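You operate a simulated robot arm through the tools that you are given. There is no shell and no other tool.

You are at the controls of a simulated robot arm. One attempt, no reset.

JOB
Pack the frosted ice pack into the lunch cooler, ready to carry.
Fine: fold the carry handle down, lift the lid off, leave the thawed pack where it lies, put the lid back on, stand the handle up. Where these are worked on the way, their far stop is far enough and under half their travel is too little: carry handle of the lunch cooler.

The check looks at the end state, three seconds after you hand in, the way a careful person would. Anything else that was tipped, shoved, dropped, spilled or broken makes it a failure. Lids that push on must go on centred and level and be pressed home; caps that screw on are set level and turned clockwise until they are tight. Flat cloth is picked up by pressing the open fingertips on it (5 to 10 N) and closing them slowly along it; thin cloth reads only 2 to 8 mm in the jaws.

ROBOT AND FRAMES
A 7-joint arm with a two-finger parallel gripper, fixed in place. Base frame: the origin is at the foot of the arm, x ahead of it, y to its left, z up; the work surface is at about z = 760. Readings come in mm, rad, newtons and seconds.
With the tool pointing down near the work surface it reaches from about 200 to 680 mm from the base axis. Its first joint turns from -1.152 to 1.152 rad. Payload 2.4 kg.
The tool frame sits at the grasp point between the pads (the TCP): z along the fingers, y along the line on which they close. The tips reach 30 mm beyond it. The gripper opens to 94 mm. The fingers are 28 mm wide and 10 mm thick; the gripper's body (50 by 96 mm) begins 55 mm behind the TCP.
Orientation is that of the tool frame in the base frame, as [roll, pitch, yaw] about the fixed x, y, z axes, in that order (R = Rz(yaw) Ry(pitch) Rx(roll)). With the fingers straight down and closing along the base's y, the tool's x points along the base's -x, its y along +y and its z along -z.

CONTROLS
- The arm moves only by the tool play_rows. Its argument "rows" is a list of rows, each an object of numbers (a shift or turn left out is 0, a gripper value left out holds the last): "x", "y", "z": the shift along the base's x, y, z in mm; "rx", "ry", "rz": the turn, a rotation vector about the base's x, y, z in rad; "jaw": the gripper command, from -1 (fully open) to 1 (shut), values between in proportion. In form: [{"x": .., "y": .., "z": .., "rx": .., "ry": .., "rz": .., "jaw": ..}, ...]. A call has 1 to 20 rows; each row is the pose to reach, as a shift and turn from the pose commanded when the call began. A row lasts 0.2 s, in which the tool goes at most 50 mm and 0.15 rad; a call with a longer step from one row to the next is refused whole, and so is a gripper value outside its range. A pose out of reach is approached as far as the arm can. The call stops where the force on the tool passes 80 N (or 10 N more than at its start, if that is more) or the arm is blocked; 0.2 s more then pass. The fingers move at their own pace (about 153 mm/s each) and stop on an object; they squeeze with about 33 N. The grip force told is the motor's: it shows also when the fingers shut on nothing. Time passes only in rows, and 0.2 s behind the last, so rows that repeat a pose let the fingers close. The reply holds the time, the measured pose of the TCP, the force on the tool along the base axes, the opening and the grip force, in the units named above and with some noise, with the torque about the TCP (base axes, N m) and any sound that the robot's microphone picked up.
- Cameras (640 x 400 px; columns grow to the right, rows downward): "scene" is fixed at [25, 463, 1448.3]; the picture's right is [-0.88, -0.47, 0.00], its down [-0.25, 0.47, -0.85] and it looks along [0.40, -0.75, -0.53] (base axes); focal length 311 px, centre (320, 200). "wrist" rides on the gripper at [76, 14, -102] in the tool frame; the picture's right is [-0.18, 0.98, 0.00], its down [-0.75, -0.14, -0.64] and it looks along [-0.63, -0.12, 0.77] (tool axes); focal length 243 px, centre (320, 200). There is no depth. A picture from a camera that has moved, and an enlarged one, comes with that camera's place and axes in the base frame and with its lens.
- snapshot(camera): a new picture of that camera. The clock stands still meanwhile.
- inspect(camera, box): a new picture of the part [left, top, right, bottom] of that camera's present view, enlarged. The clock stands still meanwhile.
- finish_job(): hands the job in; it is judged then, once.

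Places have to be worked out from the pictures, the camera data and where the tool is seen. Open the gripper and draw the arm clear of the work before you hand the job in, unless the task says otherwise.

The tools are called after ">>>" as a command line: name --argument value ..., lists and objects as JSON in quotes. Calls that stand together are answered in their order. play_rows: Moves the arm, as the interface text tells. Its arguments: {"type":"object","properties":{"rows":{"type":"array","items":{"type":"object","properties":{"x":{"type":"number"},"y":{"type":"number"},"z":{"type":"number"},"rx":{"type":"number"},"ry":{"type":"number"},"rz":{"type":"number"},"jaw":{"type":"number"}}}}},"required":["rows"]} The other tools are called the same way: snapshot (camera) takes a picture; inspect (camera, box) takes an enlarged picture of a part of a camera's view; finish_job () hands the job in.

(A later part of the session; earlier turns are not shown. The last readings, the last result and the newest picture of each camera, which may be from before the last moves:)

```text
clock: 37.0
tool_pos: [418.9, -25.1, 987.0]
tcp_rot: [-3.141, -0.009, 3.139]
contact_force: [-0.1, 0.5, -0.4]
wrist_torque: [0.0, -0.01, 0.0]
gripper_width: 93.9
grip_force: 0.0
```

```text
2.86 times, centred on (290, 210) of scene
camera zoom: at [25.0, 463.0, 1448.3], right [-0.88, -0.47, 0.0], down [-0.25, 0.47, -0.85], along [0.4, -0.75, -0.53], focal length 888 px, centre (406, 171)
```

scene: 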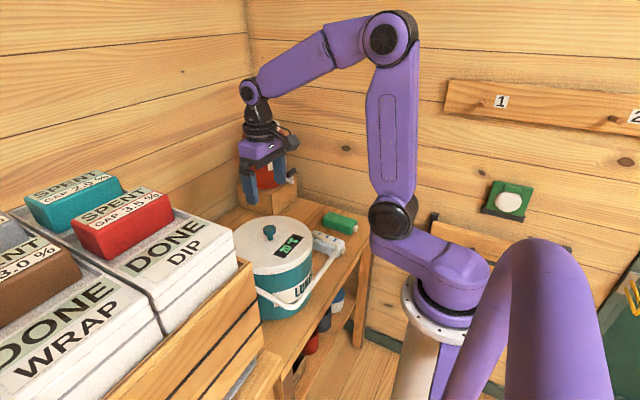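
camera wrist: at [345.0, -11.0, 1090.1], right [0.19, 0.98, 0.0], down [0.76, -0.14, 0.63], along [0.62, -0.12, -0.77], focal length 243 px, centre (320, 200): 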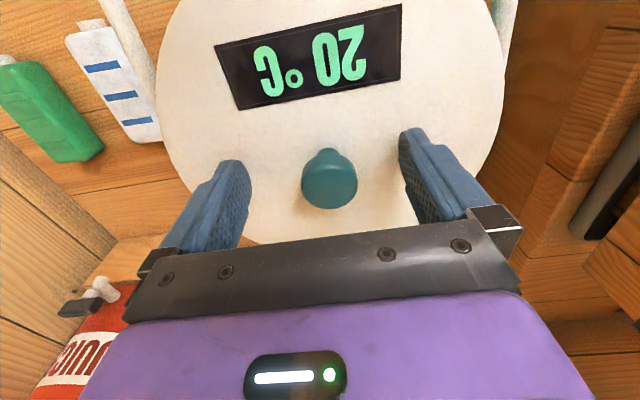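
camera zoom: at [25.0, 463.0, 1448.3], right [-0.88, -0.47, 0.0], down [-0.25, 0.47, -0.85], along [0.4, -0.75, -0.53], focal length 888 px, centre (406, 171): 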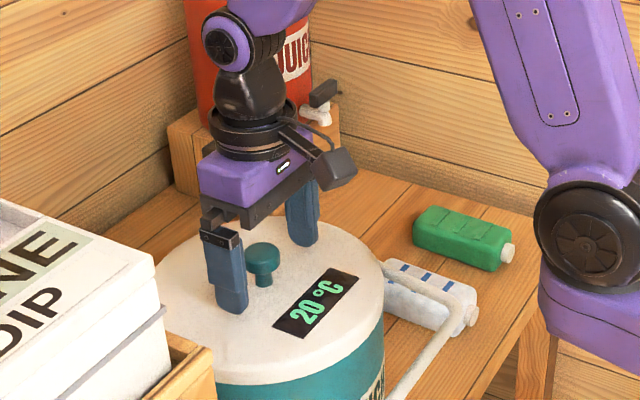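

The knob sits about 5 mm farther in +x and 3 mm in +y. I adjust and close on it.

>>> play_rows --rows '[{"x": 5, "y": 3}, {"x": 5, "y": 3, "z": -1}, {"x": 5, "y": 3, "z": -1, "jaw": 0.2}, {"x": 5, "y": 3, "z": -1, "jaw": 0.3}, {"x": 5, "y": 3, "z": -1, "jaw": 1}, {"x": 5, "y": 3, "z": -1, "jaw": 1}, {"x": 5, "y": 3, "z": -1, "jaw": 1}]'

>>> inspect --camera "scene" --box '[220, 140, 360, 280]'

>>> snapshot --camera "wrist"

```text
clock: 38.6
tool_pos: [424.3, -23.2, 985.8]
tcp_rot: [3.141, -0.007, 3.139]
contact_force: [1.0, 1.0, -0.2]
wrist_torque: [0.04, -0.11, 0.05]
gripper_width: 30.4
grip_force: 33.4
heard: snap
```

```text
2.86 times, centred on (290, 210) of scene
camera zoom: at [25.0, 463.0, 1448.3], right [-0.88, -0.47, 0.0], down [-0.25, 0.47, -0.85], along [0.4, -0.75, -0.53], focal length 888 px, centre (406, 171)
```

zoom: 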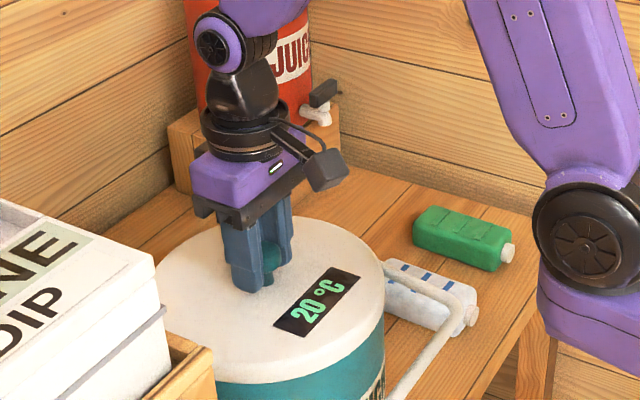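

```text
taken
camera wrist: at [350.4, -8.1, 1089.3], right [0.19, 0.98, 0.0], down [0.76, -0.14, 0.64], along [0.62, -0.12, -0.77], focal length 243 px, centre (320, 200)
```

wrist: 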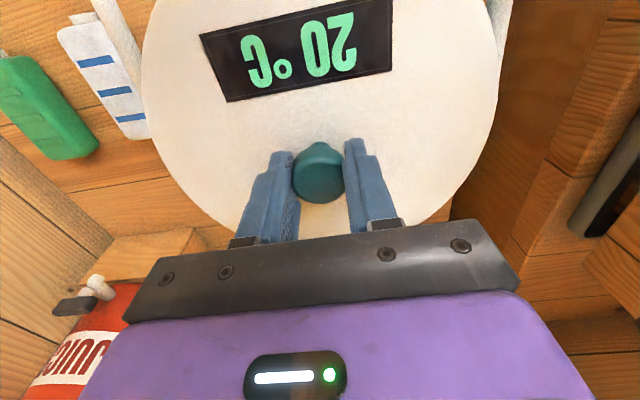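

The knob's gripped (30.4 mm). A snap was heard, so I lift a few mm gently and check.

>>> play_rows --rows '[{"z": 3}, {"z": 6}, {"z": 10}, {"z": 14}, {"z": 14}]'

>>> inspect --camera "scene" --box '[220, 170, 360, 320]'

```text
clock: 39.8
tool_pos: [423.0, -23.9, 998.4]
tcp_rot: [3.141, -0.01, 3.137]
contact_force: [0.0, -0.3, -1.4]
wrist_torque: [-0.01, 0.0, -0.01]
gripper_width: 30.5
grip_force: 32.8
```

```text
2.67 times, centred on (290, 245) of scene
camera zoom: at [25.0, 463.0, 1448.3], right [-0.88, -0.47, 0.0], down [-0.25, 0.47, -0.85], along [0.4, -0.75, -0.53], focal length 829 px, centre (400, 80)
```

zoom: 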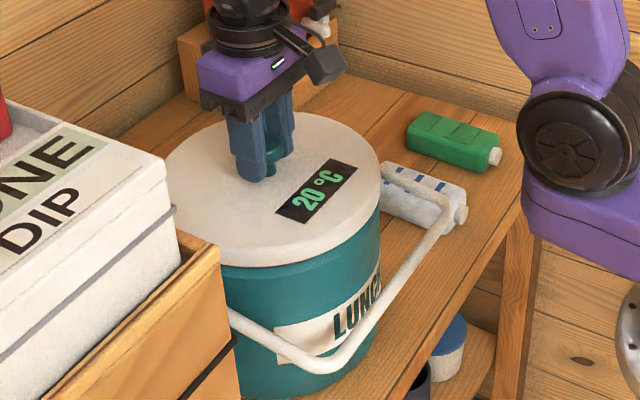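

The lid came free, light at about 140 g, and is held level. I lift it high and carry it over the free table area behind the cooler, around (625, -110).

>>> play_rows --rows '[{"z": 15}, {"z": 40}, {"z": 70}, {"z": 100}, {"z": 110}, {"x": 15, "y": -6, "z": 110}, {"x": 40, "y": -17, "z": 110}, {"x": 70, "y": -30, "z": 110}, {"x": 100, "y": -43, "z": 110}, {"x": 130, "y": -56, "z": 110}, {"x": 160, "y": -69, "z": 110}, {"x": 185, "y": -80, "z": 110}, {"x": 200, "y": -86, "z": 110}, {"x": 200, "y": -86, "z": 110}]'

>>> snapshot --camera "scene"

>>> snapshot --camera "wrist"

```text
clock: 42.8
tool_pos: [624.2, -107.0, 1109.7]
tcp_rot: [-3.141, -0.009, 3.138]
contact_force: [0.7, 0.2, -0.9]
wrist_torque: [0.03, -0.01, -0.02]
gripper_width: 30.6
grip_force: 33.6
```

```text
taken
```

scene: 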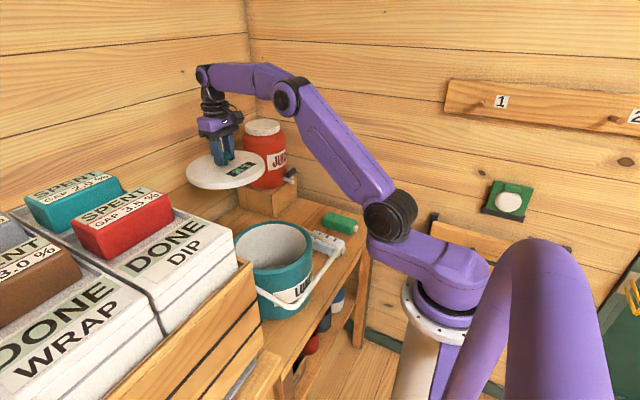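

```text
taken
camera wrist: at [550.6, -92.3, 1214.1], right [0.19, 0.98, 0.0], down [0.76, -0.14, 0.63], along [0.62, -0.12, -0.77], focal length 243 px, centre (320, 200)
```

wrist: 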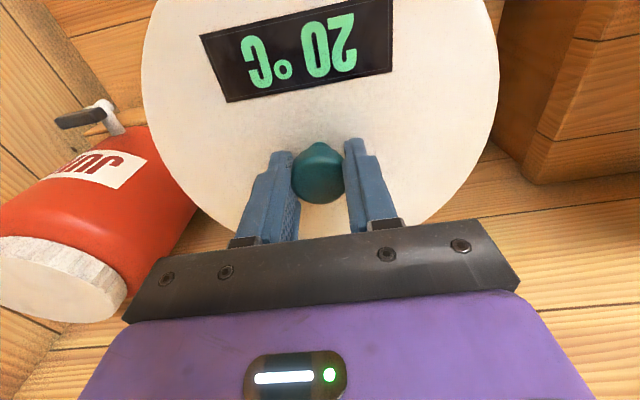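

The lid's clear of the jar (at roughly (690, -355)) and the spatula. I lower it towards the table.

>>> play_rows --rows '[{"z": -40}, {"z": -85}, {"z": -130}, {"z": -175}, {"z": -210}, {"z": -235}, {"z": -250}, {"z": -257}, {"z": -257}]'

>>> inspect --camera "scene" --box '[200, 120, 360, 270]'

>>> snapshot --camera "wrist"

```text
clock: 44.8
tool_pos: [623.9, -106.7, 853.7]
tcp_rot: [-3.14, -0.009, 3.139]
contact_force: [0.4, 0.1, -1.4]
wrist_torque: [0.01, -0.02, -0.01]
gripper_width: 30.3
grip_force: 32.6
```

```text
2.67 times, centred on (280, 195) of scene
camera zoom: at [25.0, 463.0, 1448.3], right [-0.88, -0.47, 0.0], down [-0.25, 0.47, -0.85], along [0.4, -0.75, -0.53], focal length 829 px, centre (427, 213)
```

zoom: 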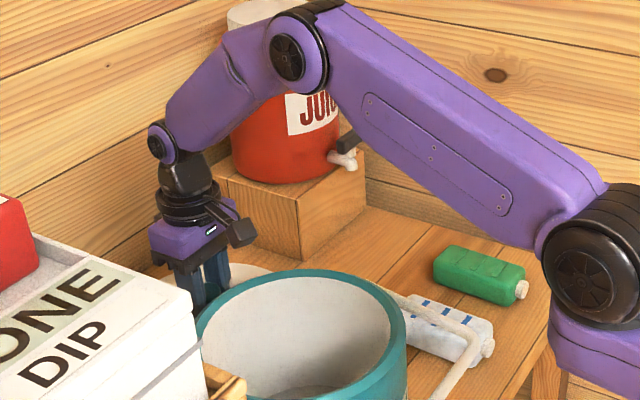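

```text
taken
camera wrist: at [550.4, -93.0, 957.9], right [0.19, 0.98, 0.0], down [0.76, -0.14, 0.64], along [0.62, -0.12, -0.77], focal length 243 px, centre (320, 200)
```

wrist: 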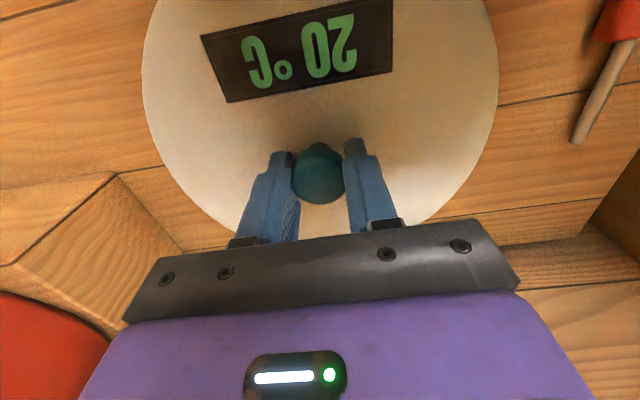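

The block's near corner is at about (641, -314), well clear of the lid. I lower slowly toward contact.

>>> play_rows --rows '[{"z": -6}, {"z": -12}, {"z": -16}, {"z": -20}, {"z": -20}]'

```text
clock: 46.0
tool_pos: [623.5, -107.3, 831.4]
tcp_rot: [3.141, -0.009, 3.139]
contact_force: [0.4, -0.2, -1.9]
wrist_torque: [0.02, 0.02, 0.0]
gripper_width: 30.7
grip_force: 33.1
```

No contact yet at TCP z 831, so I keep going in 2 mm steps.

>>> play_rows --rows '[{"z": -2}, {"z": -4}, {"z": -6}, {"z": -8}, {"z": -8}]'

>>> inspect --camera "scene" --box '[200, 150, 300, 250]'

```text
clock: 47.2
tool_pos: [624.5, -108.6, 822.7]
tcp_rot: [-3.141, -0.009, 3.139]
contact_force: [0.5, -0.4, -0.5]
wrist_torque: [0.0, 0.03, 0.0]
gripper_width: 30.6
grip_force: 33.4
```

```text
4.00 times, centred on (250, 200) of scene
camera zoom: at [25.0, 463.0, 1448.3], right [-0.88, -0.47, 0.0], down [-0.25, 0.47, -0.85], along [0.4, -0.75, -0.53], focal length 1244 px, centre (600, 200)
```

zoom: 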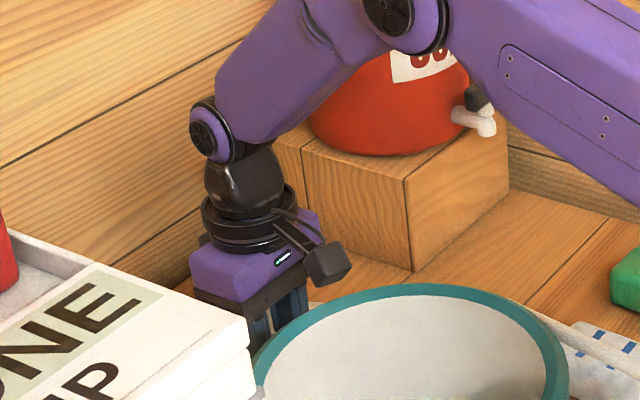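

No contact yet; I continue downward in small steps.

>>> play_rows --rows '[{"z": -2}, {"z": -4}, {"z": -6}, {"z": -6}]'

```text
clock: 48.2
tool_pos: [625.8, -107.9, 820.5]
tcp_rot: [-3.138, -0.002, 3.138]
contact_force: [-8.8, 0.2, 38.5]
wrist_torque: [0.06, 0.26, 0.03]
gripper_width: 30.5
grip_force: 33.1
```

Contact with the table at TCP z≈820. I ease off about 3 mm and open.

>>> play_rows --rows '[{"z": 2}, {"z": 3.5}, {"z": 3.5}, {"z": 3.5, "jaw": 0}, {"z": 3.5, "jaw": -0.5}, {"z": 3.5, "jaw": -1}, {"z": 3.5, "jaw": -1}]'

>>> play_rows --rows '[{"z": 15}, {"z": 50}, {"z": 100}, {"z": 150}, {"z": 200}, {"z": 245}, {"z": 280}, {"z": 280}]'

>>> snapshot --camera "wrist"

>>> snapshot --camera "scene"

```text
clock: 49.8
tool_pos: [625.0, -106.3, 821.9]
tcp_rot: [-3.14, -0.01, 3.138]
contact_force: [-0.7, -0.1, 0.1]
wrist_torque: [-0.03, 0.01, -0.02]
gripper_width: 94.1
grip_force: 0.1
```

```text
clock: 51.6
tool_pos: [624.9, -108.5, 1103.6]
tcp_rot: [3.14, -0.01, 3.139]
contact_force: [0.5, 0.3, -0.1]
wrist_torque: [0.02, 0.01, -0.01]
gripper_width: 94.1
grip_force: 0.1
```

```text
taken
camera wrist: at [550.9, -93.5, 1207.1], right [0.19, 0.98, 0.0], down [0.76, -0.14, 0.63], along [0.62, -0.12, -0.77], focal length 243 px, centre (320, 200)
```

wrist: 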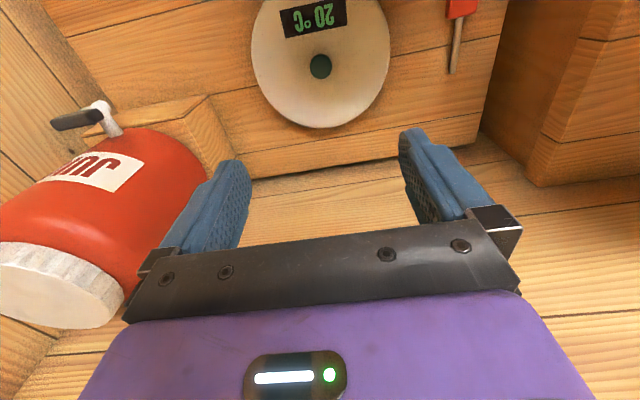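

```text
taken
```

scene: 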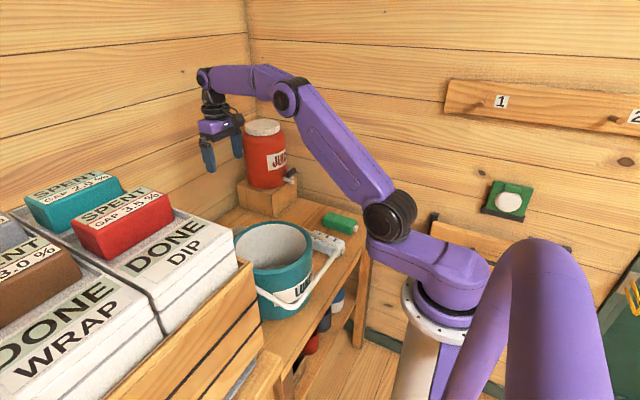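

The lid rests flat on the table. I move back over the frosted pack for a close look.

>>> play_rows --rows '[{"x": -30}, {"x": -75}, {"x": -120, "y": -5}, {"x": -160, "y": -25}, {"x": -190, "y": -55}, {"x": -215, "y": -90}, {"x": -235, "y": -125, "z": -10}, {"x": -245, "y": -145, "z": -40}, {"x": -245, "y": -145, "z": -80}, {"x": -245, "y": -145, "z": -120}, {"x": -245, "y": -145, "z": -150}, {"x": -245, "y": -145, "z": -150}]'

>>> snapshot --camera "wrist"

>>> snapshot --camera "scene"

```text
clock: 54.2
tool_pos: [379.9, -254.1, 950.4]
tcp_rot: [-3.141, -0.008, 3.137]
contact_force: [-0.3, 0.0, 0.1]
wrist_torque: [0.0, -0.02, -0.04]
gripper_width: 94.2
grip_force: 0.1
```

```text
taken
camera wrist: at [305.9, -239.6, 1054.6], right [0.19, 0.98, 0.0], down [0.76, -0.14, 0.64], along [0.62, -0.12, -0.77], focal length 243 px, centre (320, 200)
```

wrist: 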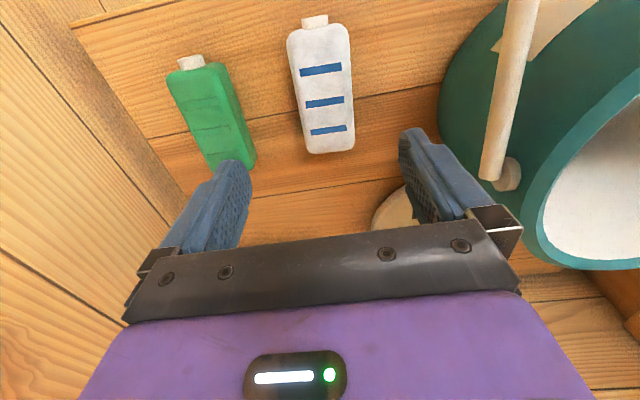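

```text
taken
```

scene: 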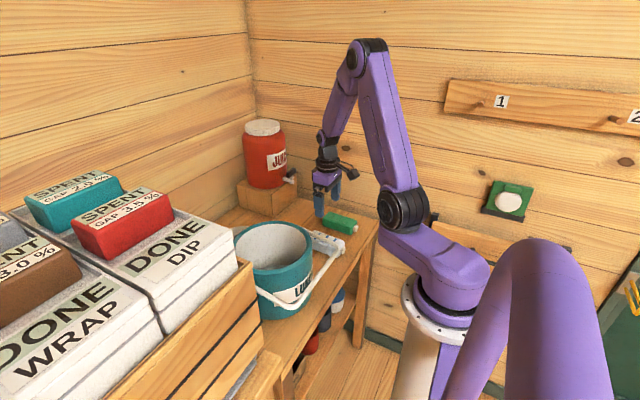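

The white pack's body spans x≈327–445 and is centred at about (384, -250), nearly along x. Before picking it I check the inside of the cooler for depth.

>>> inspect --camera "scene" --box '[225, 200, 365, 330]'

>>> inspect --camera "wrist" --box '[260, 0, 400, 170]'

```text
3.08 times, centred on (295, 265) of scene
camera zoom: at [25.0, 463.0, 1448.3], right [-0.88, -0.47, 0.0], down [-0.25, 0.47, -0.85], along [0.4, -0.75, -0.53], focal length 957 px, centre (397, 0)
```

zoom: 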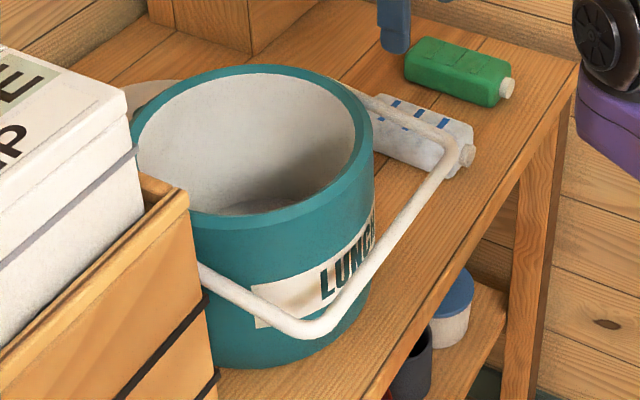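

```text
2.35 times, centred on (330, 85) of wrist
camera zoom: at [305.9, -239.6, 1054.6], right [0.19, 0.98, 0.0], down [0.76, -0.14, 0.64], along [0.62, -0.12, -0.77], focal length 571 px, centre (296, 471)
```

zoom: 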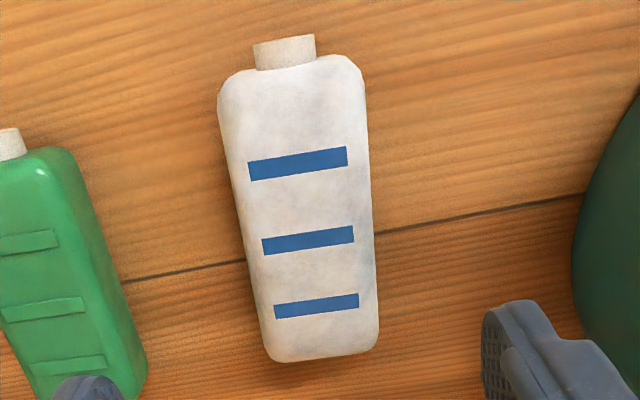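

I hover above the open cooler to see its floor and inner radius.

>>> play_rows --rows '[{"z": 40}, {"z": 75}, {"z": 80, "y": 40}, {"z": 80, "y": 85}, {"z": 80, "y": 130}, {"z": 80, "y": 175}, {"z": 80, "y": 215, "x": 10}, {"z": 80, "y": 232, "x": 30}, {"z": 80, "y": 232, "x": 35}, {"z": 80, "y": 232, "x": 35}]'

>>> snapshot --camera "wrist"

```text
clock: 56.4
tool_pos: [414.6, -19.2, 1033.0]
tcp_rot: [-3.141, -0.01, 3.139]
contact_force: [-0.4, -0.1, 0.1]
wrist_torque: [-0.03, -0.02, 0.0]
gripper_width: 94.3
grip_force: 0.0
```

```text
taken
camera wrist: at [340.7, -4.7, 1136.5], right [0.19, 0.98, 0.0], down [0.76, -0.14, 0.63], along [0.62, -0.12, -0.77], focal length 243 px, centre (320, 200)
```

wrist: 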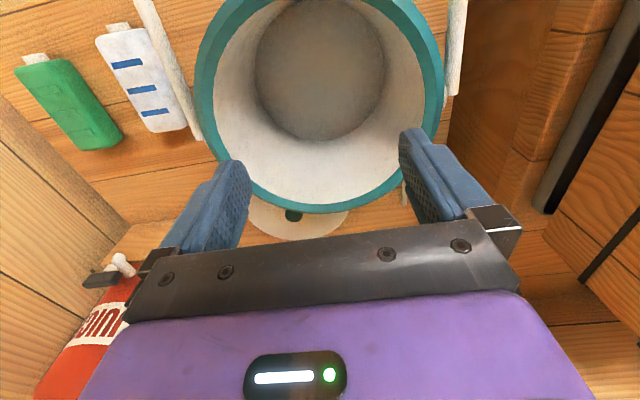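

The cooler's floor is at z≈768 and its inner radius is about 89, centred near (417, -21). The wrist camera box needs room inside, so I'll place with the TCP about 20 mm toward +x of centre. I therefore grasp the pack about 14 mm toward +x of its middle, and move above that now.

>>> play_rows --rows '[{"y": -40}, {"y": -85}, {"y": -130, "x": -5}, {"y": -175, "x": -10}, {"y": -215, "x": -15, "rz": -0.02, "jaw": -0.75}, {"y": -231, "x": -17, "rz": -0.04, "jaw": -0.75}, {"y": -231, "x": -17, "z": -40, "rz": -0.04}, {"y": -231, "x": -17, "z": -85, "rz": -0.04}, {"y": -231, "x": -17, "z": -130, "rz": -0.04}, {"y": -231, "x": -17, "z": -165, "rz": -0.04}, {"y": -231, "x": -17, "z": -165, "rz": -0.04}]'

>>> snapshot --camera "wrist"

>>> inspect --camera "scene" --box '[270, 170, 390, 290]'

```text
clock: 58.8
tool_pos: [399.5, -253.8, 866.0]
tcp_rot: [3.141, -0.009, 3.098]
contact_force: [0.2, 0.7, 0.1]
wrist_torque: [0.01, 0.0, 0.01]
gripper_width: 82.3
grip_force: 0.1
```

```text
taken
camera wrist: at [326.4, -235.6, 968.9], right [0.23, 0.97, 0.0], down [0.75, -0.17, 0.64], along [0.62, -0.15, -0.77], focal length 243 px, centre (320, 200)
```

wrist: 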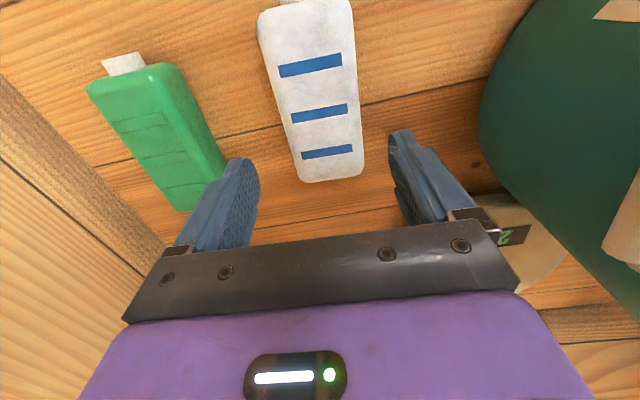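

```text
3.33 times, centred on (330, 230) of scene
camera zoom: at [25.0, 463.0, 1448.3], right [-0.88, -0.47, 0.0], down [-0.25, 0.47, -0.85], along [0.4, -0.75, -0.53], focal length 1036 px, centre (287, 100)
```

zoom: 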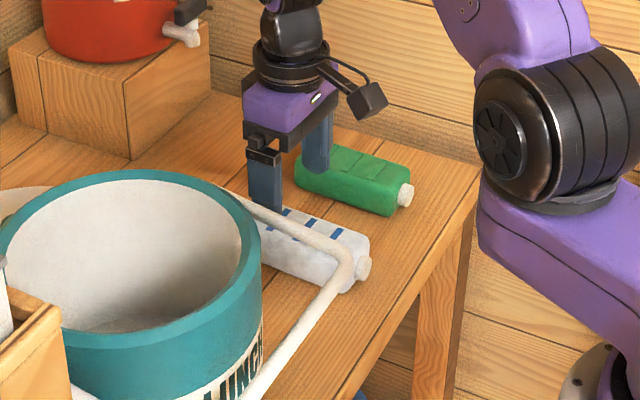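

The pack is aligned with the jaws, about 4 mm toward +y. I adjust, descend to TCP z≈805 and close on its sides.

>>> play_rows --rows '[{"y": 4, "z": -15}, {"y": 4, "z": -32}, {"y": 4, "z": -48}, {"y": 4, "z": -56}, {"y": 4, "z": -62}, {"y": 4, "z": -62}, {"y": 4, "z": -62, "jaw": -0.4}, {"y": 4, "z": -62, "jaw": -0.2}, {"y": 4, "z": -62, "jaw": 1}, {"y": 4, "z": -62, "jaw": 1}, {"y": 4, "z": -62, "jaw": 1}]'

>>> snapshot --camera "wrist"

>>> inspect --camera "scene" --box '[270, 170, 390, 290]'

```text
clock: 61.2
tool_pos: [396.6, -249.7, 804.6]
tcp_rot: [-3.14, -0.009, 3.097]
contact_force: [-1.5, -2.2, 34.5]
wrist_torque: [0.15, 0.24, 0.21]
gripper_width: 55.6
grip_force: 33.0
```

```text
taken
camera wrist: at [323.3, -231.6, 908.2], right [0.23, 0.97, 0.0], down [0.75, -0.17, 0.64], along [0.62, -0.15, -0.77], focal length 243 px, centre (320, 200)
```

wrist: 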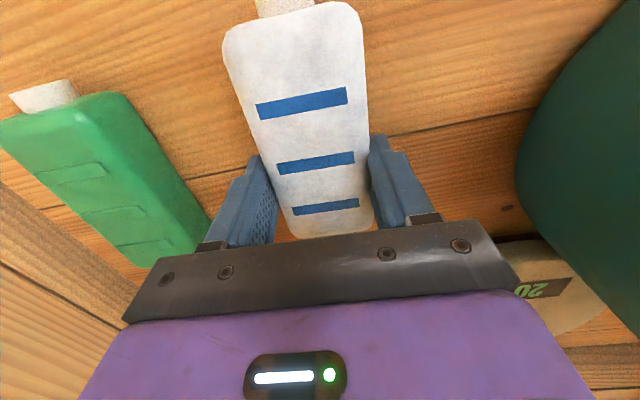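

```text
3.33 times, centred on (330, 230) of scene
camera zoom: at [24.5, 463.2, 1448.2], right [-0.88, -0.47, 0.0], down [-0.25, 0.47, -0.85], along [0.4, -0.75, -0.53], focal length 1036 px, centre (287, 100)
```

zoom: 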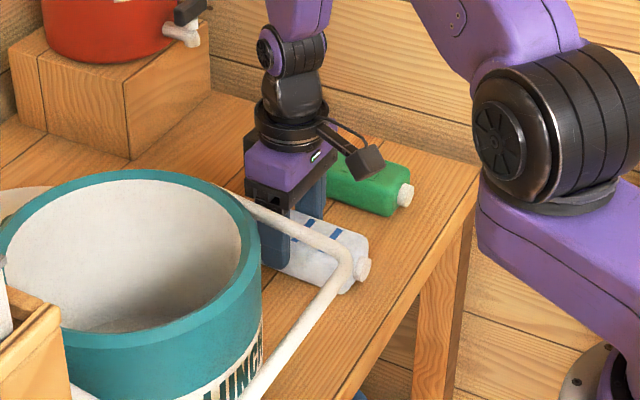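

Closing gave a 34 N upward push, so the pads are likely on the rounded upper edge. I reopen, go 10 mm deeper and grip again.

>>> play_rows --rows '[{"jaw": -0.5}, {"jaw": -0.5}, {"jaw": -0.5, "z": -4}, {"jaw": -0.5, "z": -7}, {"jaw": -0.5, "z": -10}, {"jaw": -0.5, "z": -10}]'

>>> snapshot --camera "wrist"

```text
clock: 62.6
tool_pos: [397.4, -248.4, 793.9]
tcp_rot: [3.141, -0.008, 3.097]
contact_force: [-0.8, -0.5, -0.5]
wrist_torque: [-0.02, 0.0, -0.01]
gripper_width: 70.3
grip_force: 0.0
```

```text
taken
camera wrist: at [323.7, -230.3, 897.5], right [0.23, 0.97, 0.0], down [0.75, -0.17, 0.64], along [0.62, -0.14, -0.77], focal length 243 px, centre (320, 200)
```

wrist: 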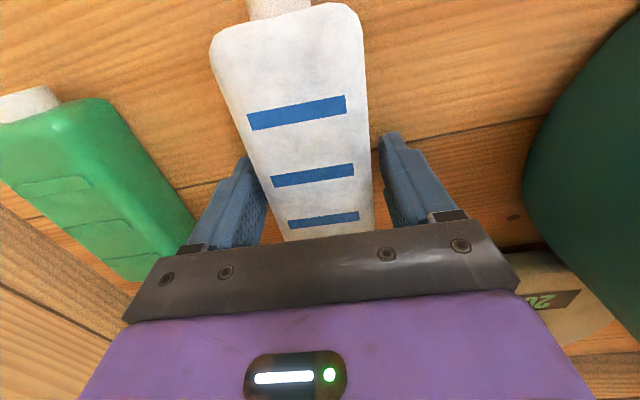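

The tool is at z 794, free of contact and centred on the pack. I close again.

>>> play_rows --rows '[{"jaw": -0.3}, {"jaw": -0.2}, {"jaw": 0.2}, {"jaw": 1}, {"jaw": 1}, {"jaw": 1}]'

```text
clock: 64.0
tool_pos: [398.0, -248.4, 794.1]
tcp_rot: [-3.141, -0.008, 3.098]
contact_force: [0.7, -0.3, 0.4]
wrist_torque: [-0.01, -0.08, 0.05]
gripper_width: 60.0
grip_force: 33.0
```

A clean grip at 60 mm with no side load. I lift it.

>>> play_rows --rows '[{"z": 5}, {"z": 15}, {"z": 40}, {"z": 80}, {"z": 120}, {"z": 165}, {"z": 206}, {"z": 206}]'

>>> snapshot --camera "wrist"

>>> inspect --camera "scene" --box '[250, 120, 390, 290]'

```text
clock: 65.8
tool_pos: [396.3, -243.8, 1003.7]
tcp_rot: [-3.141, -0.01, 3.099]
contact_force: [0.4, 0.0, -3.1]
wrist_torque: [0.0, -0.03, 0.0]
gripper_width: 59.9
grip_force: 33.1
```

```text
taken
camera wrist: at [322.8, -226.2, 1107.3], right [0.23, 0.97, 0.0], down [0.75, -0.17, 0.63], along [0.62, -0.14, -0.77], focal length 243 px, centre (320, 200)
```

wrist: 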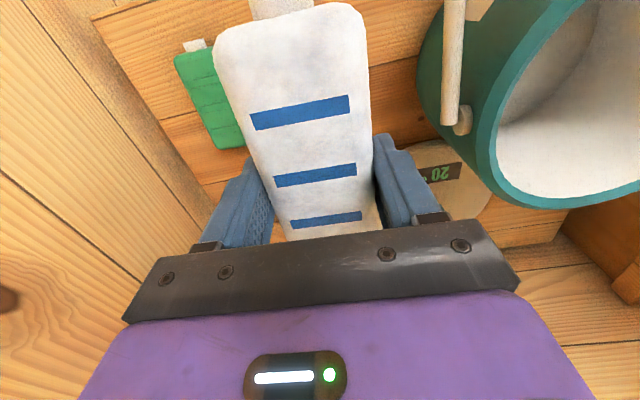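

```text
2.35 times, centred on (320, 205) of scene
camera zoom: at [25.0, 462.9, 1448.3], right [-0.88, -0.47, 0.0], down [-0.25, 0.47, -0.85], along [0.4, -0.75, -0.53], focal length 732 px, centre (320, 188)
```

zoom: 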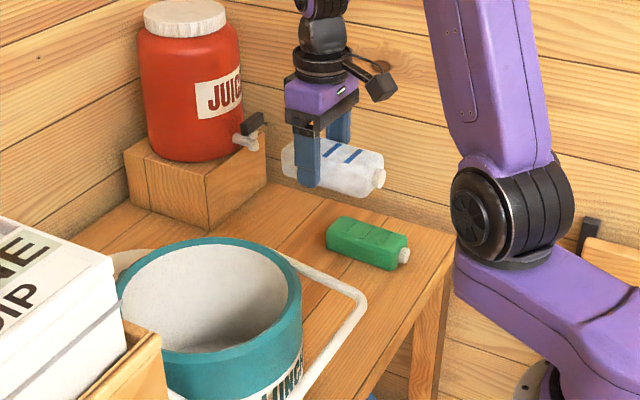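

The pack is held level, about 0.3 kg. I carry it over the cooler at height.

>>> play_rows --rows '[{"z": 20}, {"z": 30, "y": 35, "x": 5}, {"z": 30, "y": 75, "x": 12}, {"z": 30, "y": 115, "x": 20}, {"z": 30, "y": 155, "x": 28}, {"z": 30, "y": 190, "x": 36}, {"z": 30, "y": 212, "x": 41}, {"z": 30, "y": 219, "x": 42}, {"z": 30, "y": 219, "x": 42}]'

>>> snapshot --camera "wrist"

>>> inspect --camera "scene" --box '[200, 140, 360, 300]'

```text
clock: 67.8
tool_pos: [438.3, -26.3, 1029.4]
tcp_rot: [-3.14, -0.009, 3.1]
contact_force: [-0.1, -0.1, -3.0]
wrist_torque: [0.0, -0.03, 0.02]
gripper_width: 60.2
grip_force: 32.9
```

```text
taken
camera wrist: at [365.8, -9.8, 1134.0], right [0.23, 0.97, 0.0], down [0.75, -0.17, 0.63], along [0.62, -0.14, -0.77], focal length 243 px, centre (320, 200)
```

wrist: 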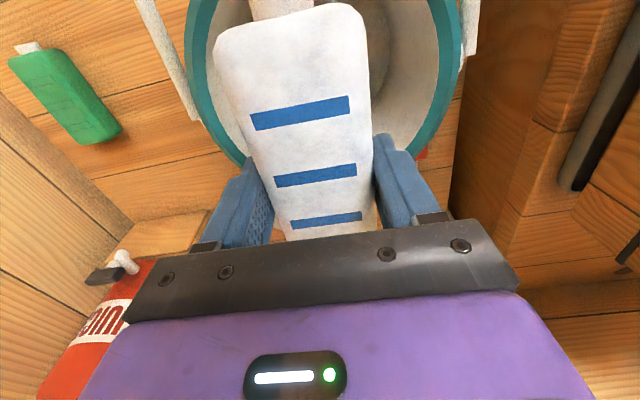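

```text
2.50 times, centred on (280, 220) of scene
camera zoom: at [25.0, 463.0, 1448.3], right [-0.88, -0.47, 0.0], down [-0.25, 0.47, -0.85], along [0.4, -0.75, -0.53], focal length 777 px, centre (420, 150)
```

zoom: 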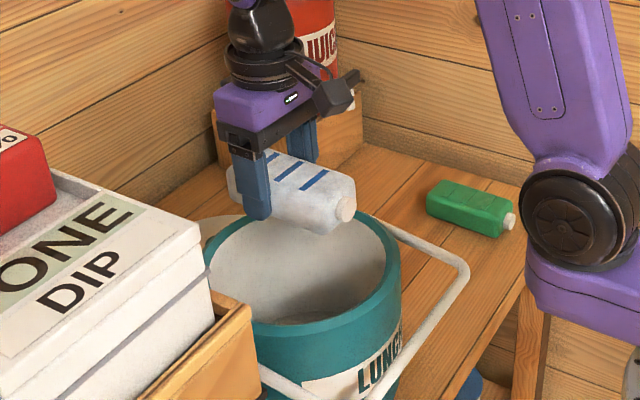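

Aligned within a few mm. I shift slightly to y≈-22 and lower the pack into the cooler in stages.

>>> play_rows --rows '[{"x": 1, "y": 4, "z": -20}, {"x": 1, "y": 4, "z": -45}, {"x": 1, "y": 4, "z": -70}, {"x": 1, "y": 4, "z": -95}, {"x": 1, "y": 4, "z": -120}, {"x": 1, "y": 4, "z": -145}, {"x": 1, "y": 4, "z": -160}, {"x": 1, "y": 4, "z": -160}]'

>>> snapshot --camera "wrist"

>>> inspect --camera "scene" --box '[200, 140, 360, 300]'

```text
clock: 69.6
tool_pos: [438.2, -23.6, 871.8]
tcp_rot: [3.141, -0.009, 3.097]
contact_force: [-0.6, 0.5, -2.5]
wrist_torque: [0.02, -0.05, -0.01]
gripper_width: 60.1
grip_force: 32.9
```

```text
taken
camera wrist: at [365.7, -6.0, 975.0], right [0.23, 0.97, 0.0], down [0.75, -0.17, 0.64], along [0.62, -0.15, -0.77], focal length 243 px, centre (320, 200)
```

wrist: 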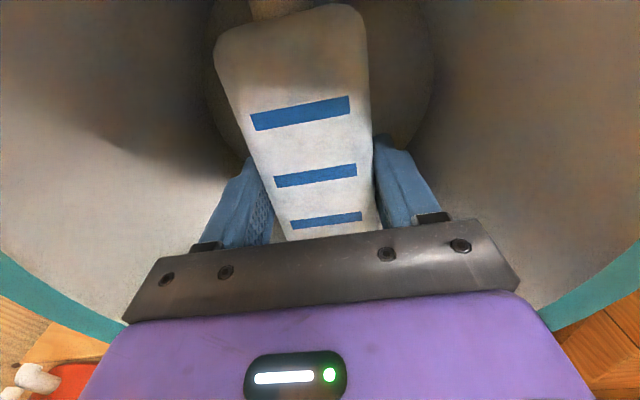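

```text
2.50 times, centred on (280, 220) of scene
camera zoom: at [25.0, 463.0, 1448.3], right [-0.88, -0.47, 0.0], down [-0.25, 0.47, -0.85], along [0.4, -0.75, -0.53], focal length 777 px, centre (420, 150)
```

zoom: 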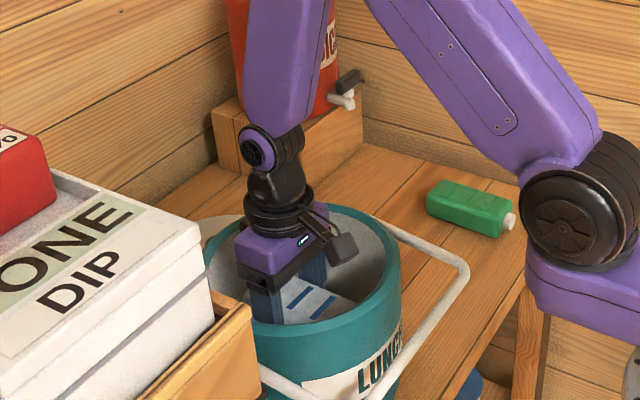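

There's good clearance on both sides. I continue down slowly.

>>> play_rows --rows '[{"z": -8}, {"z": -16}, {"z": -24}, {"z": -32}, {"z": -40}, {"z": -48}, {"z": -54}, {"z": -54}]'

>>> inspect --camera "scene" --box '[200, 140, 360, 300]'

```text
clock: 71.4
tool_pos: [440.9, -24.6, 816.1]
tcp_rot: [3.142, -0.009, 3.098]
contact_force: [0.3, -0.8, -1.6]
wrist_torque: [-0.02, -0.03, 0.01]
gripper_width: 59.7
grip_force: 32.9
```

```text
2.50 times, centred on (280, 220) of scene
camera zoom: at [25.0, 463.0, 1448.3], right [-0.88, -0.47, 0.0], down [-0.25, 0.47, -0.85], along [0.4, -0.75, -0.53], focal length 777 px, centre (420, 150)
```

zoom: 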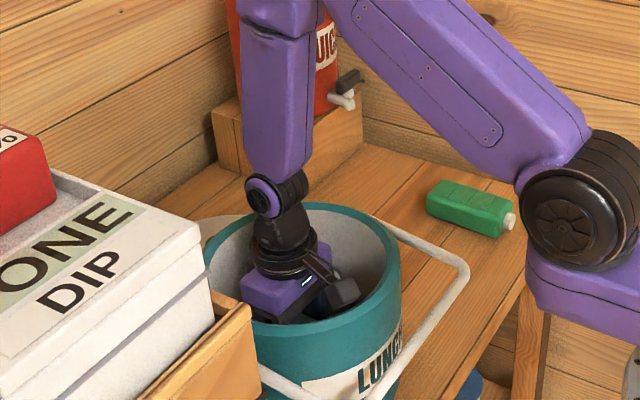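

No contact yet at z 816. I keep stepping down 2–3 mm at a time to find the floor.

>>> play_rows --rows '[{"z": -3}, {"z": -6}, {"z": -9}, {"z": -11}, {"z": -11}]'

```text
clock: 72.7
tool_pos: [441.1, -24.6, 808.4]
tcp_rot: [-3.141, -0.006, 3.099]
contact_force: [-6.7, 0.2, 18.0]
wrist_torque: [0.16, -0.42, 0.06]
gripper_width: 60.0
grip_force: 33.1
stopped in row 5: the force on the tool passed its limit at 80 N (the readings are from after the stop); the commanded pose is now the measured one
```

Contact at TCP z≈808, which puts the pack bottom near z 774. I check the view to confirm it's the floor before releasing.

>>> snapshot --camera "wrist"

>>> inspect --camera "scene" --box '[210, 190, 330, 310]'

```text
taken
camera wrist: at [366.4, -6.6, 911.5], right [0.23, 0.97, 0.0], down [0.75, -0.17, 0.64], along [0.62, -0.15, -0.77], focal length 243 px, centre (320, 200)
```

wrist: 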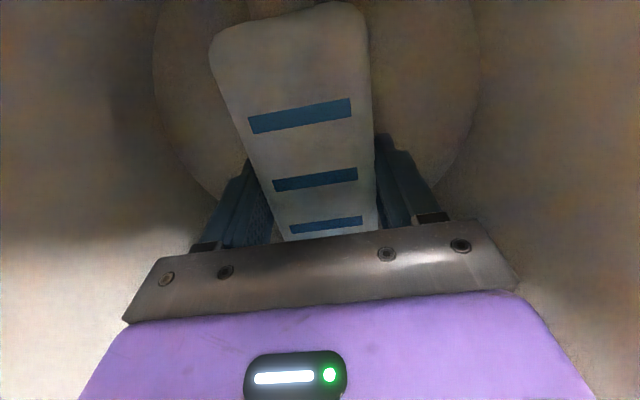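

```text
3.33 times, centred on (270, 250) of scene
camera zoom: at [24.5, 463.0, 1448.3], right [-0.88, -0.47, 0.0], down [-0.25, 0.47, -0.85], along [0.4, -0.75, -0.53], focal length 1036 px, centre (487, 33)
```

zoom: 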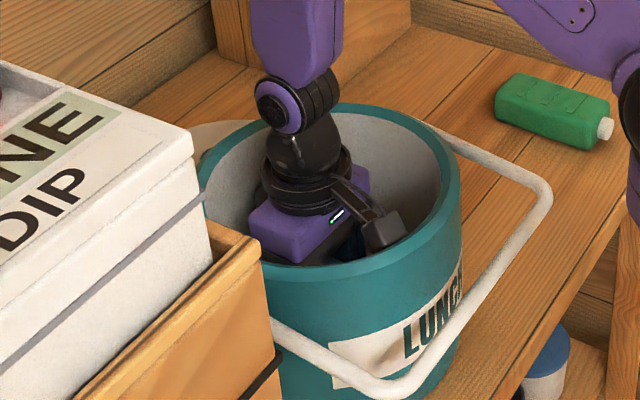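

The floor fills the view right beneath the pack, consistent with z≈774, so the pack is down. I ease off 1 mm, open moderately and withdraw straight up.

>>> play_rows --rows '[{"z": 1}, {"z": 1, "jaw": -0.4}, {"z": 1, "jaw": -0.5}, {"z": 1, "jaw": -0.5}, {"z": 10}, {"z": 25}, {"z": 50}, {"z": 85}, {"z": 125}, {"z": 165}, {"z": 205}, {"z": 240}, {"z": 240}]'

>>> snapshot --camera "wrist"

>>> snapshot --camera "scene"

```text
clock: 75.5
tool_pos: [438.8, -28.5, 1048.5]
tcp_rot: [3.141, -0.005, 3.097]
contact_force: [-0.9, -0.6, 0.7]
wrist_torque: [0.02, 0.01, -0.03]
gripper_width: 70.7
grip_force: 0.1
```

```text
taken
camera wrist: at [365.3, -10.5, 1150.7], right [0.23, 0.97, 0.0], down [0.75, -0.17, 0.64], along [0.62, -0.15, -0.77], focal length 243 px, centre (320, 200)
```

wrist: 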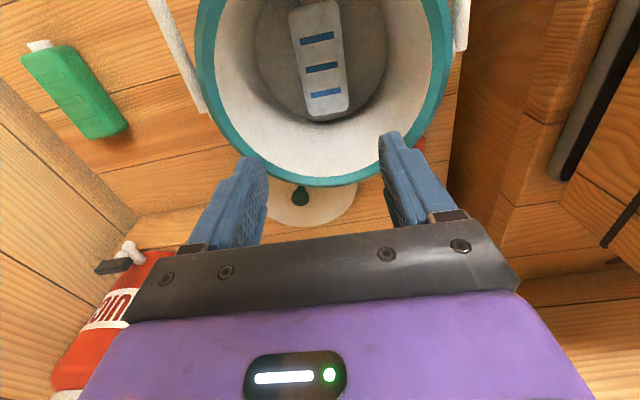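

```text
taken
```

scene: 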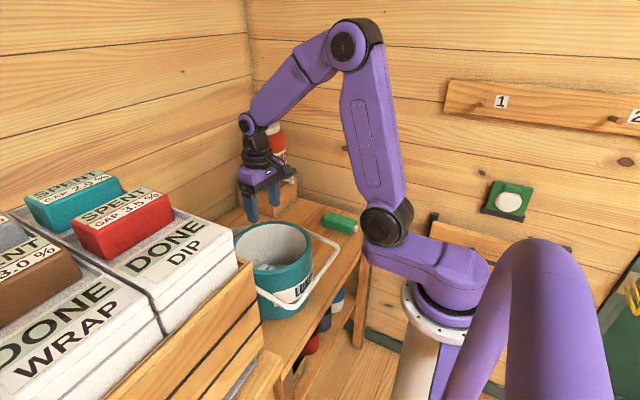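

The frosted pack lies flat inside the cooler. Now I go for the lid at about (624, -107), straightening the yaw on the way.

>>> play_rows --rows '[{"x": 30, "y": -13, "z": 10, "rz": 0.02}, {"x": 70, "y": -32, "z": 10, "rz": 0.042}, {"x": 110, "y": -50, "z": 10, "rz": 0.042}, {"x": 150, "y": -68, "z": 10, "rz": 0.042, "jaw": -1}, {"x": 175, "y": -79, "z": 0, "rz": 0.042, "jaw": -1}, {"x": 183, "y": -83, "z": -40, "rz": 0.042}, {"x": 183, "y": -83, "z": -80, "rz": 0.042}, {"x": 183, "y": -83, "z": -120, "rz": 0.042}, {"x": 183, "y": -83, "z": -148, "rz": 0.042}, {"x": 183, "y": -83, "z": -148, "rz": 0.042}, {"x": 183, "y": -83, "z": -148, "rz": 0.042}]'

>>> snapshot --camera "wrist"

```text
clock: 77.9
tool_pos: [622.6, -105.8, 898.7]
tcp_rot: [3.141, -0.004, 3.139]
contact_force: [-0.6, -0.2, -0.5]
wrist_torque: [0.02, 0.0, -0.02]
gripper_width: 94.2
grip_force: 0.0
```

```text
taken
camera wrist: at [547.5, -91.1, 1001.8], right [0.19, 0.98, 0.0], down [0.76, -0.14, 0.64], along [0.63, -0.12, -0.77], focal length 243 px, centre (320, 200)
```

wrist: 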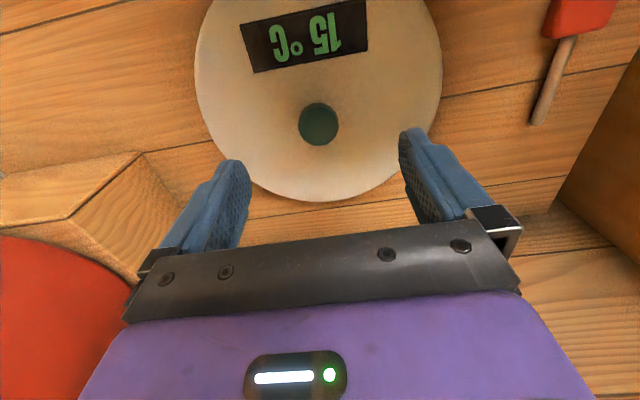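

The knob is in line below me. I descend around it and compare its place in the picture with the earlier gripped view (knob at about (318, 172)).

>>> play_rows --rows '[{"z": -30}, {"z": -55}, {"z": -68}, {"z": -74}, {"z": -77}, {"z": -77}, {"z": -77}]'

>>> snapshot --camera "wrist"

```text
clock: 79.5
tool_pos: [626.4, -107.9, 820.4]
tcp_rot: [-3.142, -0.004, 3.141]
contact_force: [0.2, -0.2, 0.2]
wrist_torque: [0.03, -0.01, 0.01]
gripper_width: 94.0
grip_force: 0.0
```

```text
taken
camera wrist: at [550.4, -92.3, 924.6], right [0.19, 0.98, 0.0], down [0.76, -0.14, 0.64], along [0.63, -0.12, -0.77], focal length 243 px, centre (320, 200)
```

wrist: 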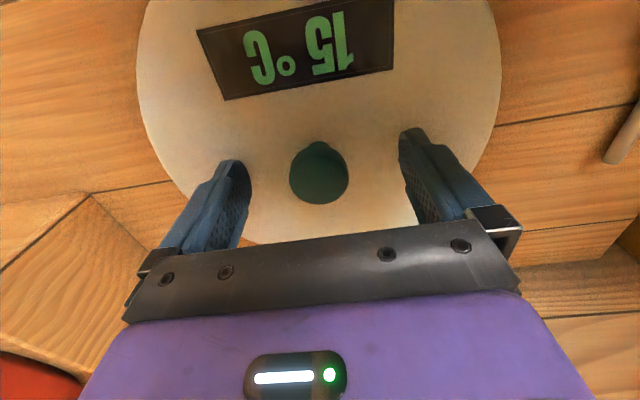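

The view matches the earlier grip within about a millimetre. I close on the knob and lift.

>>> play_rows --rows '[{"z": 1}, {"z": 1, "jaw": 0.2}, {"z": 1, "jaw": 0.3}, {"z": 1, "jaw": 1}, {"z": 1, "jaw": 1}, {"z": 1, "jaw": 1}, {"z": 4, "jaw": 1}, {"z": 10, "jaw": 1}, {"z": 20, "jaw": 1}, {"z": 20, "jaw": 1}]'

>>> snapshot --camera "wrist"

```text
clock: 81.7
tool_pos: [623.5, -106.7, 843.6]
tcp_rot: [-3.141, -0.003, 3.139]
contact_force: [-0.2, 0.1, -2.4]
wrist_torque: [-0.01, 0.02, 0.0]
gripper_width: 30.5
grip_force: 33.4
```

```text
taken
camera wrist: at [548.9, -92.1, 946.6], right [0.19, 0.98, 0.0], down [0.76, -0.14, 0.64], along [0.63, -0.12, -0.77], focal length 243 px, centre (320, 200)
```

wrist: 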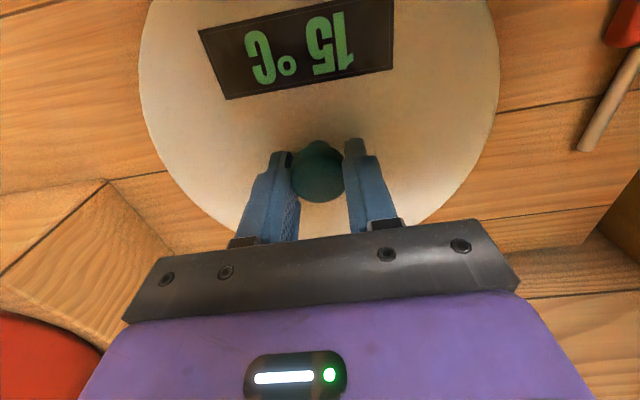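

The lid is held again with the same relation. I retrace exactly: up, then -200 in x and +86 in y to above the cooler.

>>> play_rows --rows '[{"z": 40}, {"z": 85}, {"z": 130}, {"z": 175}, {"z": 215}, {"z": 240}, {"x": -15, "y": 6.5, "z": 250}, {"x": -45, "y": 19, "z": 250}, {"x": -80, "y": 34, "z": 250}, {"x": -115, "y": 49, "z": 250}, {"x": -150, "y": 64.5, "z": 250}, {"x": -180, "y": 77.5, "z": 250}, {"x": -195, "y": 84, "z": 250}, {"x": -200, "y": 86, "z": 250}, {"x": -200, "y": 86, "z": 250}, {"x": -200, "y": 86, "z": 215}, {"x": -200, "y": 86, "z": 185}, {"x": -200, "y": 86, "z": 175}, {"x": -200, "y": 86, "z": 175}]'

>>> snapshot --camera "wrist"

>>> inspect --camera "scene" --box '[210, 180, 350, 320]'

```text
clock: 85.7
tool_pos: [422.8, -22.3, 1017.5]
tcp_rot: [-3.142, -0.001, 3.14]
contact_force: [0.4, -0.8, -1.8]
wrist_torque: [0.0, 0.0, -0.02]
gripper_width: 30.7
grip_force: 32.6
```

```text
taken
camera wrist: at [348.6, -8.6, 1122.0], right [0.19, 0.98, 0.0], down [0.76, -0.14, 0.64], along [0.63, -0.12, -0.77], focal length 243 px, centre (320, 200)
```

wrist: 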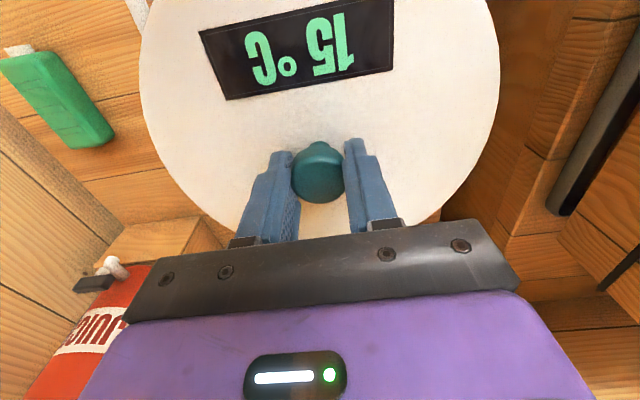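

```text
2.86 times, centred on (280, 250) of scene
camera zoom: at [25.0, 463.0, 1448.3], right [-0.88, -0.47, 0.0], down [-0.25, 0.47, -0.85], along [0.4, -0.75, -0.53], focal length 888 px, centre (434, 57)
```

zoom: 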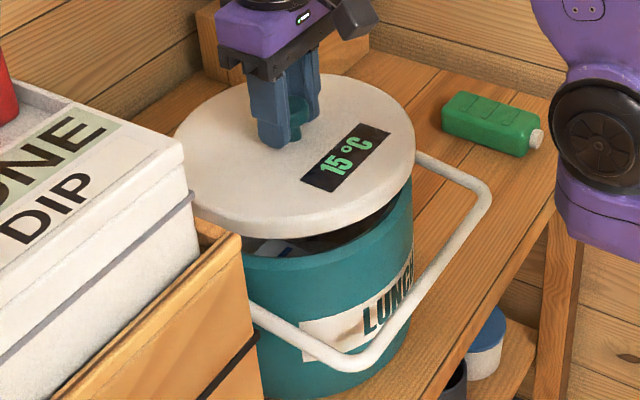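

I compare the cooler's place with the picture from the moment the lid came off (same crop).

>>> inspect --camera "scene" --box '[220, 170, 360, 320]'

```text
2.67 times, centred on (290, 245) of scene
camera zoom: at [25.0, 463.0, 1448.3], right [-0.88, -0.47, 0.0], down [-0.25, 0.47, -0.85], along [0.4, -0.75, -0.53], focal length 829 px, centre (400, 80)
```

zoom: 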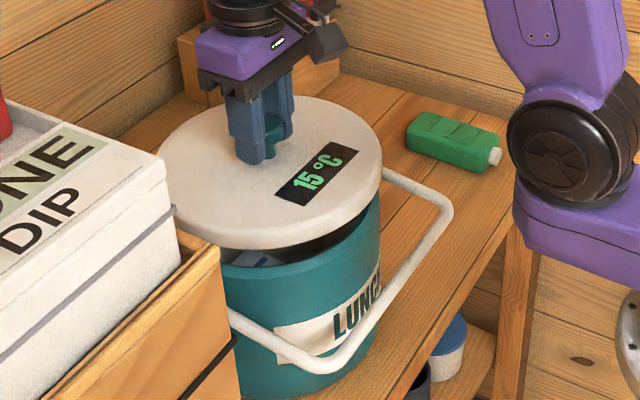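

The cooler hasn't moved. I lower the lid to just above the seat, then step gently.

>>> play_rows --rows '[{"z": -8}, {"z": -15}, {"z": -20}, {"z": -24}, {"z": -27}, {"z": -29}, {"z": -29}]'

>>> inspect --camera "scene" --box '[220, 170, 360, 320]'

```text
clock: 87.3
tool_pos: [424.9, -22.2, 988.8]
tcp_rot: [-3.14, -0.001, 3.14]
contact_force: [5.9, -0.5, 0.2]
wrist_torque: [-0.03, -0.21, 0.0]
gripper_width: 30.4
grip_force: 33.6
```

```text
2.67 times, centred on (290, 245) of scene
camera zoom: at [25.1, 463.0, 1448.3], right [-0.88, -0.47, 0.0], down [-0.25, 0.47, -0.85], along [0.4, -0.75, -0.53], focal length 829 px, centre (400, 80)
```

zoom: 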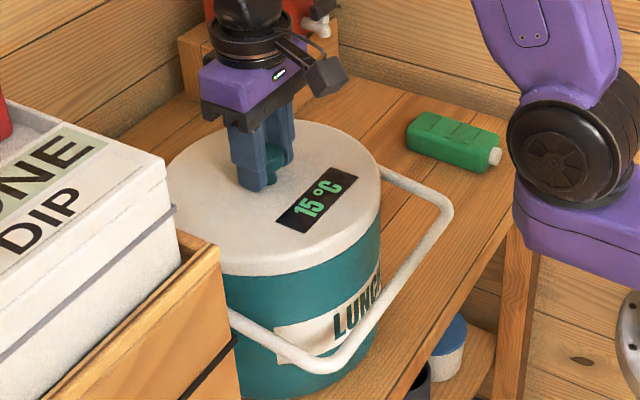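

The lid has entered its seat, with 6 N in +x suggesting it sits a millimetre too far toward -x. I correct +1 mm and press on down.

>>> play_rows --rows '[{"x": 1}, {"x": 1, "z": -1.5}, {"x": 1, "z": -3}, {"x": 1, "z": -4.5}, {"x": 1, "z": -4.5}]'

```text
clock: 88.5
tool_pos: [425.9, -22.3, 984.6]
tcp_rot: [-3.141, -0.001, 3.14]
contact_force: [-4.7, -6.1, 30.0]
wrist_torque: [-0.11, 0.36, 0.07]
gripper_width: 30.7
grip_force: 33.3
heard: snap
```

A snap, and the height matches the original seat. I press slightly more to confirm it's home.

>>> play_rows --rows '[{"z": -1}, {"z": -1.8}, {"z": -1.8}]'

>>> inspect --camera "scene" --box '[220, 170, 360, 320]'

```text
clock: 89.3
tool_pos: [424.8, -21.7, 983.6]
tcp_rot: [-3.141, 0.001, -3.141]
contact_force: [-0.4, -6.8, 39.7]
wrist_torque: [-0.18, -0.03, 0.05]
gripper_width: 30.5
grip_force: 33.2
```

```text
2.67 times, centred on (290, 245) of scene
camera zoom: at [24.5, 462.8, 1448.4], right [-0.88, -0.47, 0.0], down [-0.25, 0.47, -0.85], along [0.4, -0.75, -0.53], focal length 829 px, centre (400, 80)
```

zoom: 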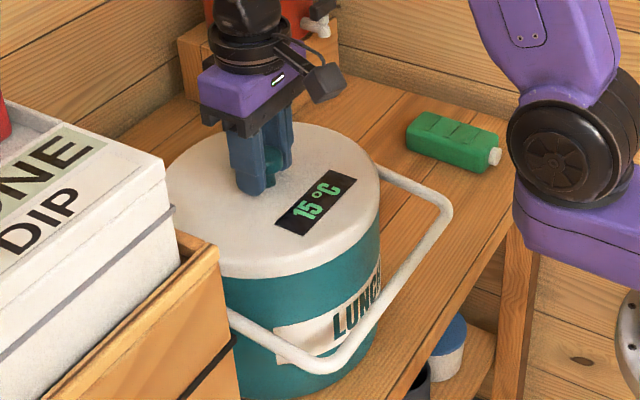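

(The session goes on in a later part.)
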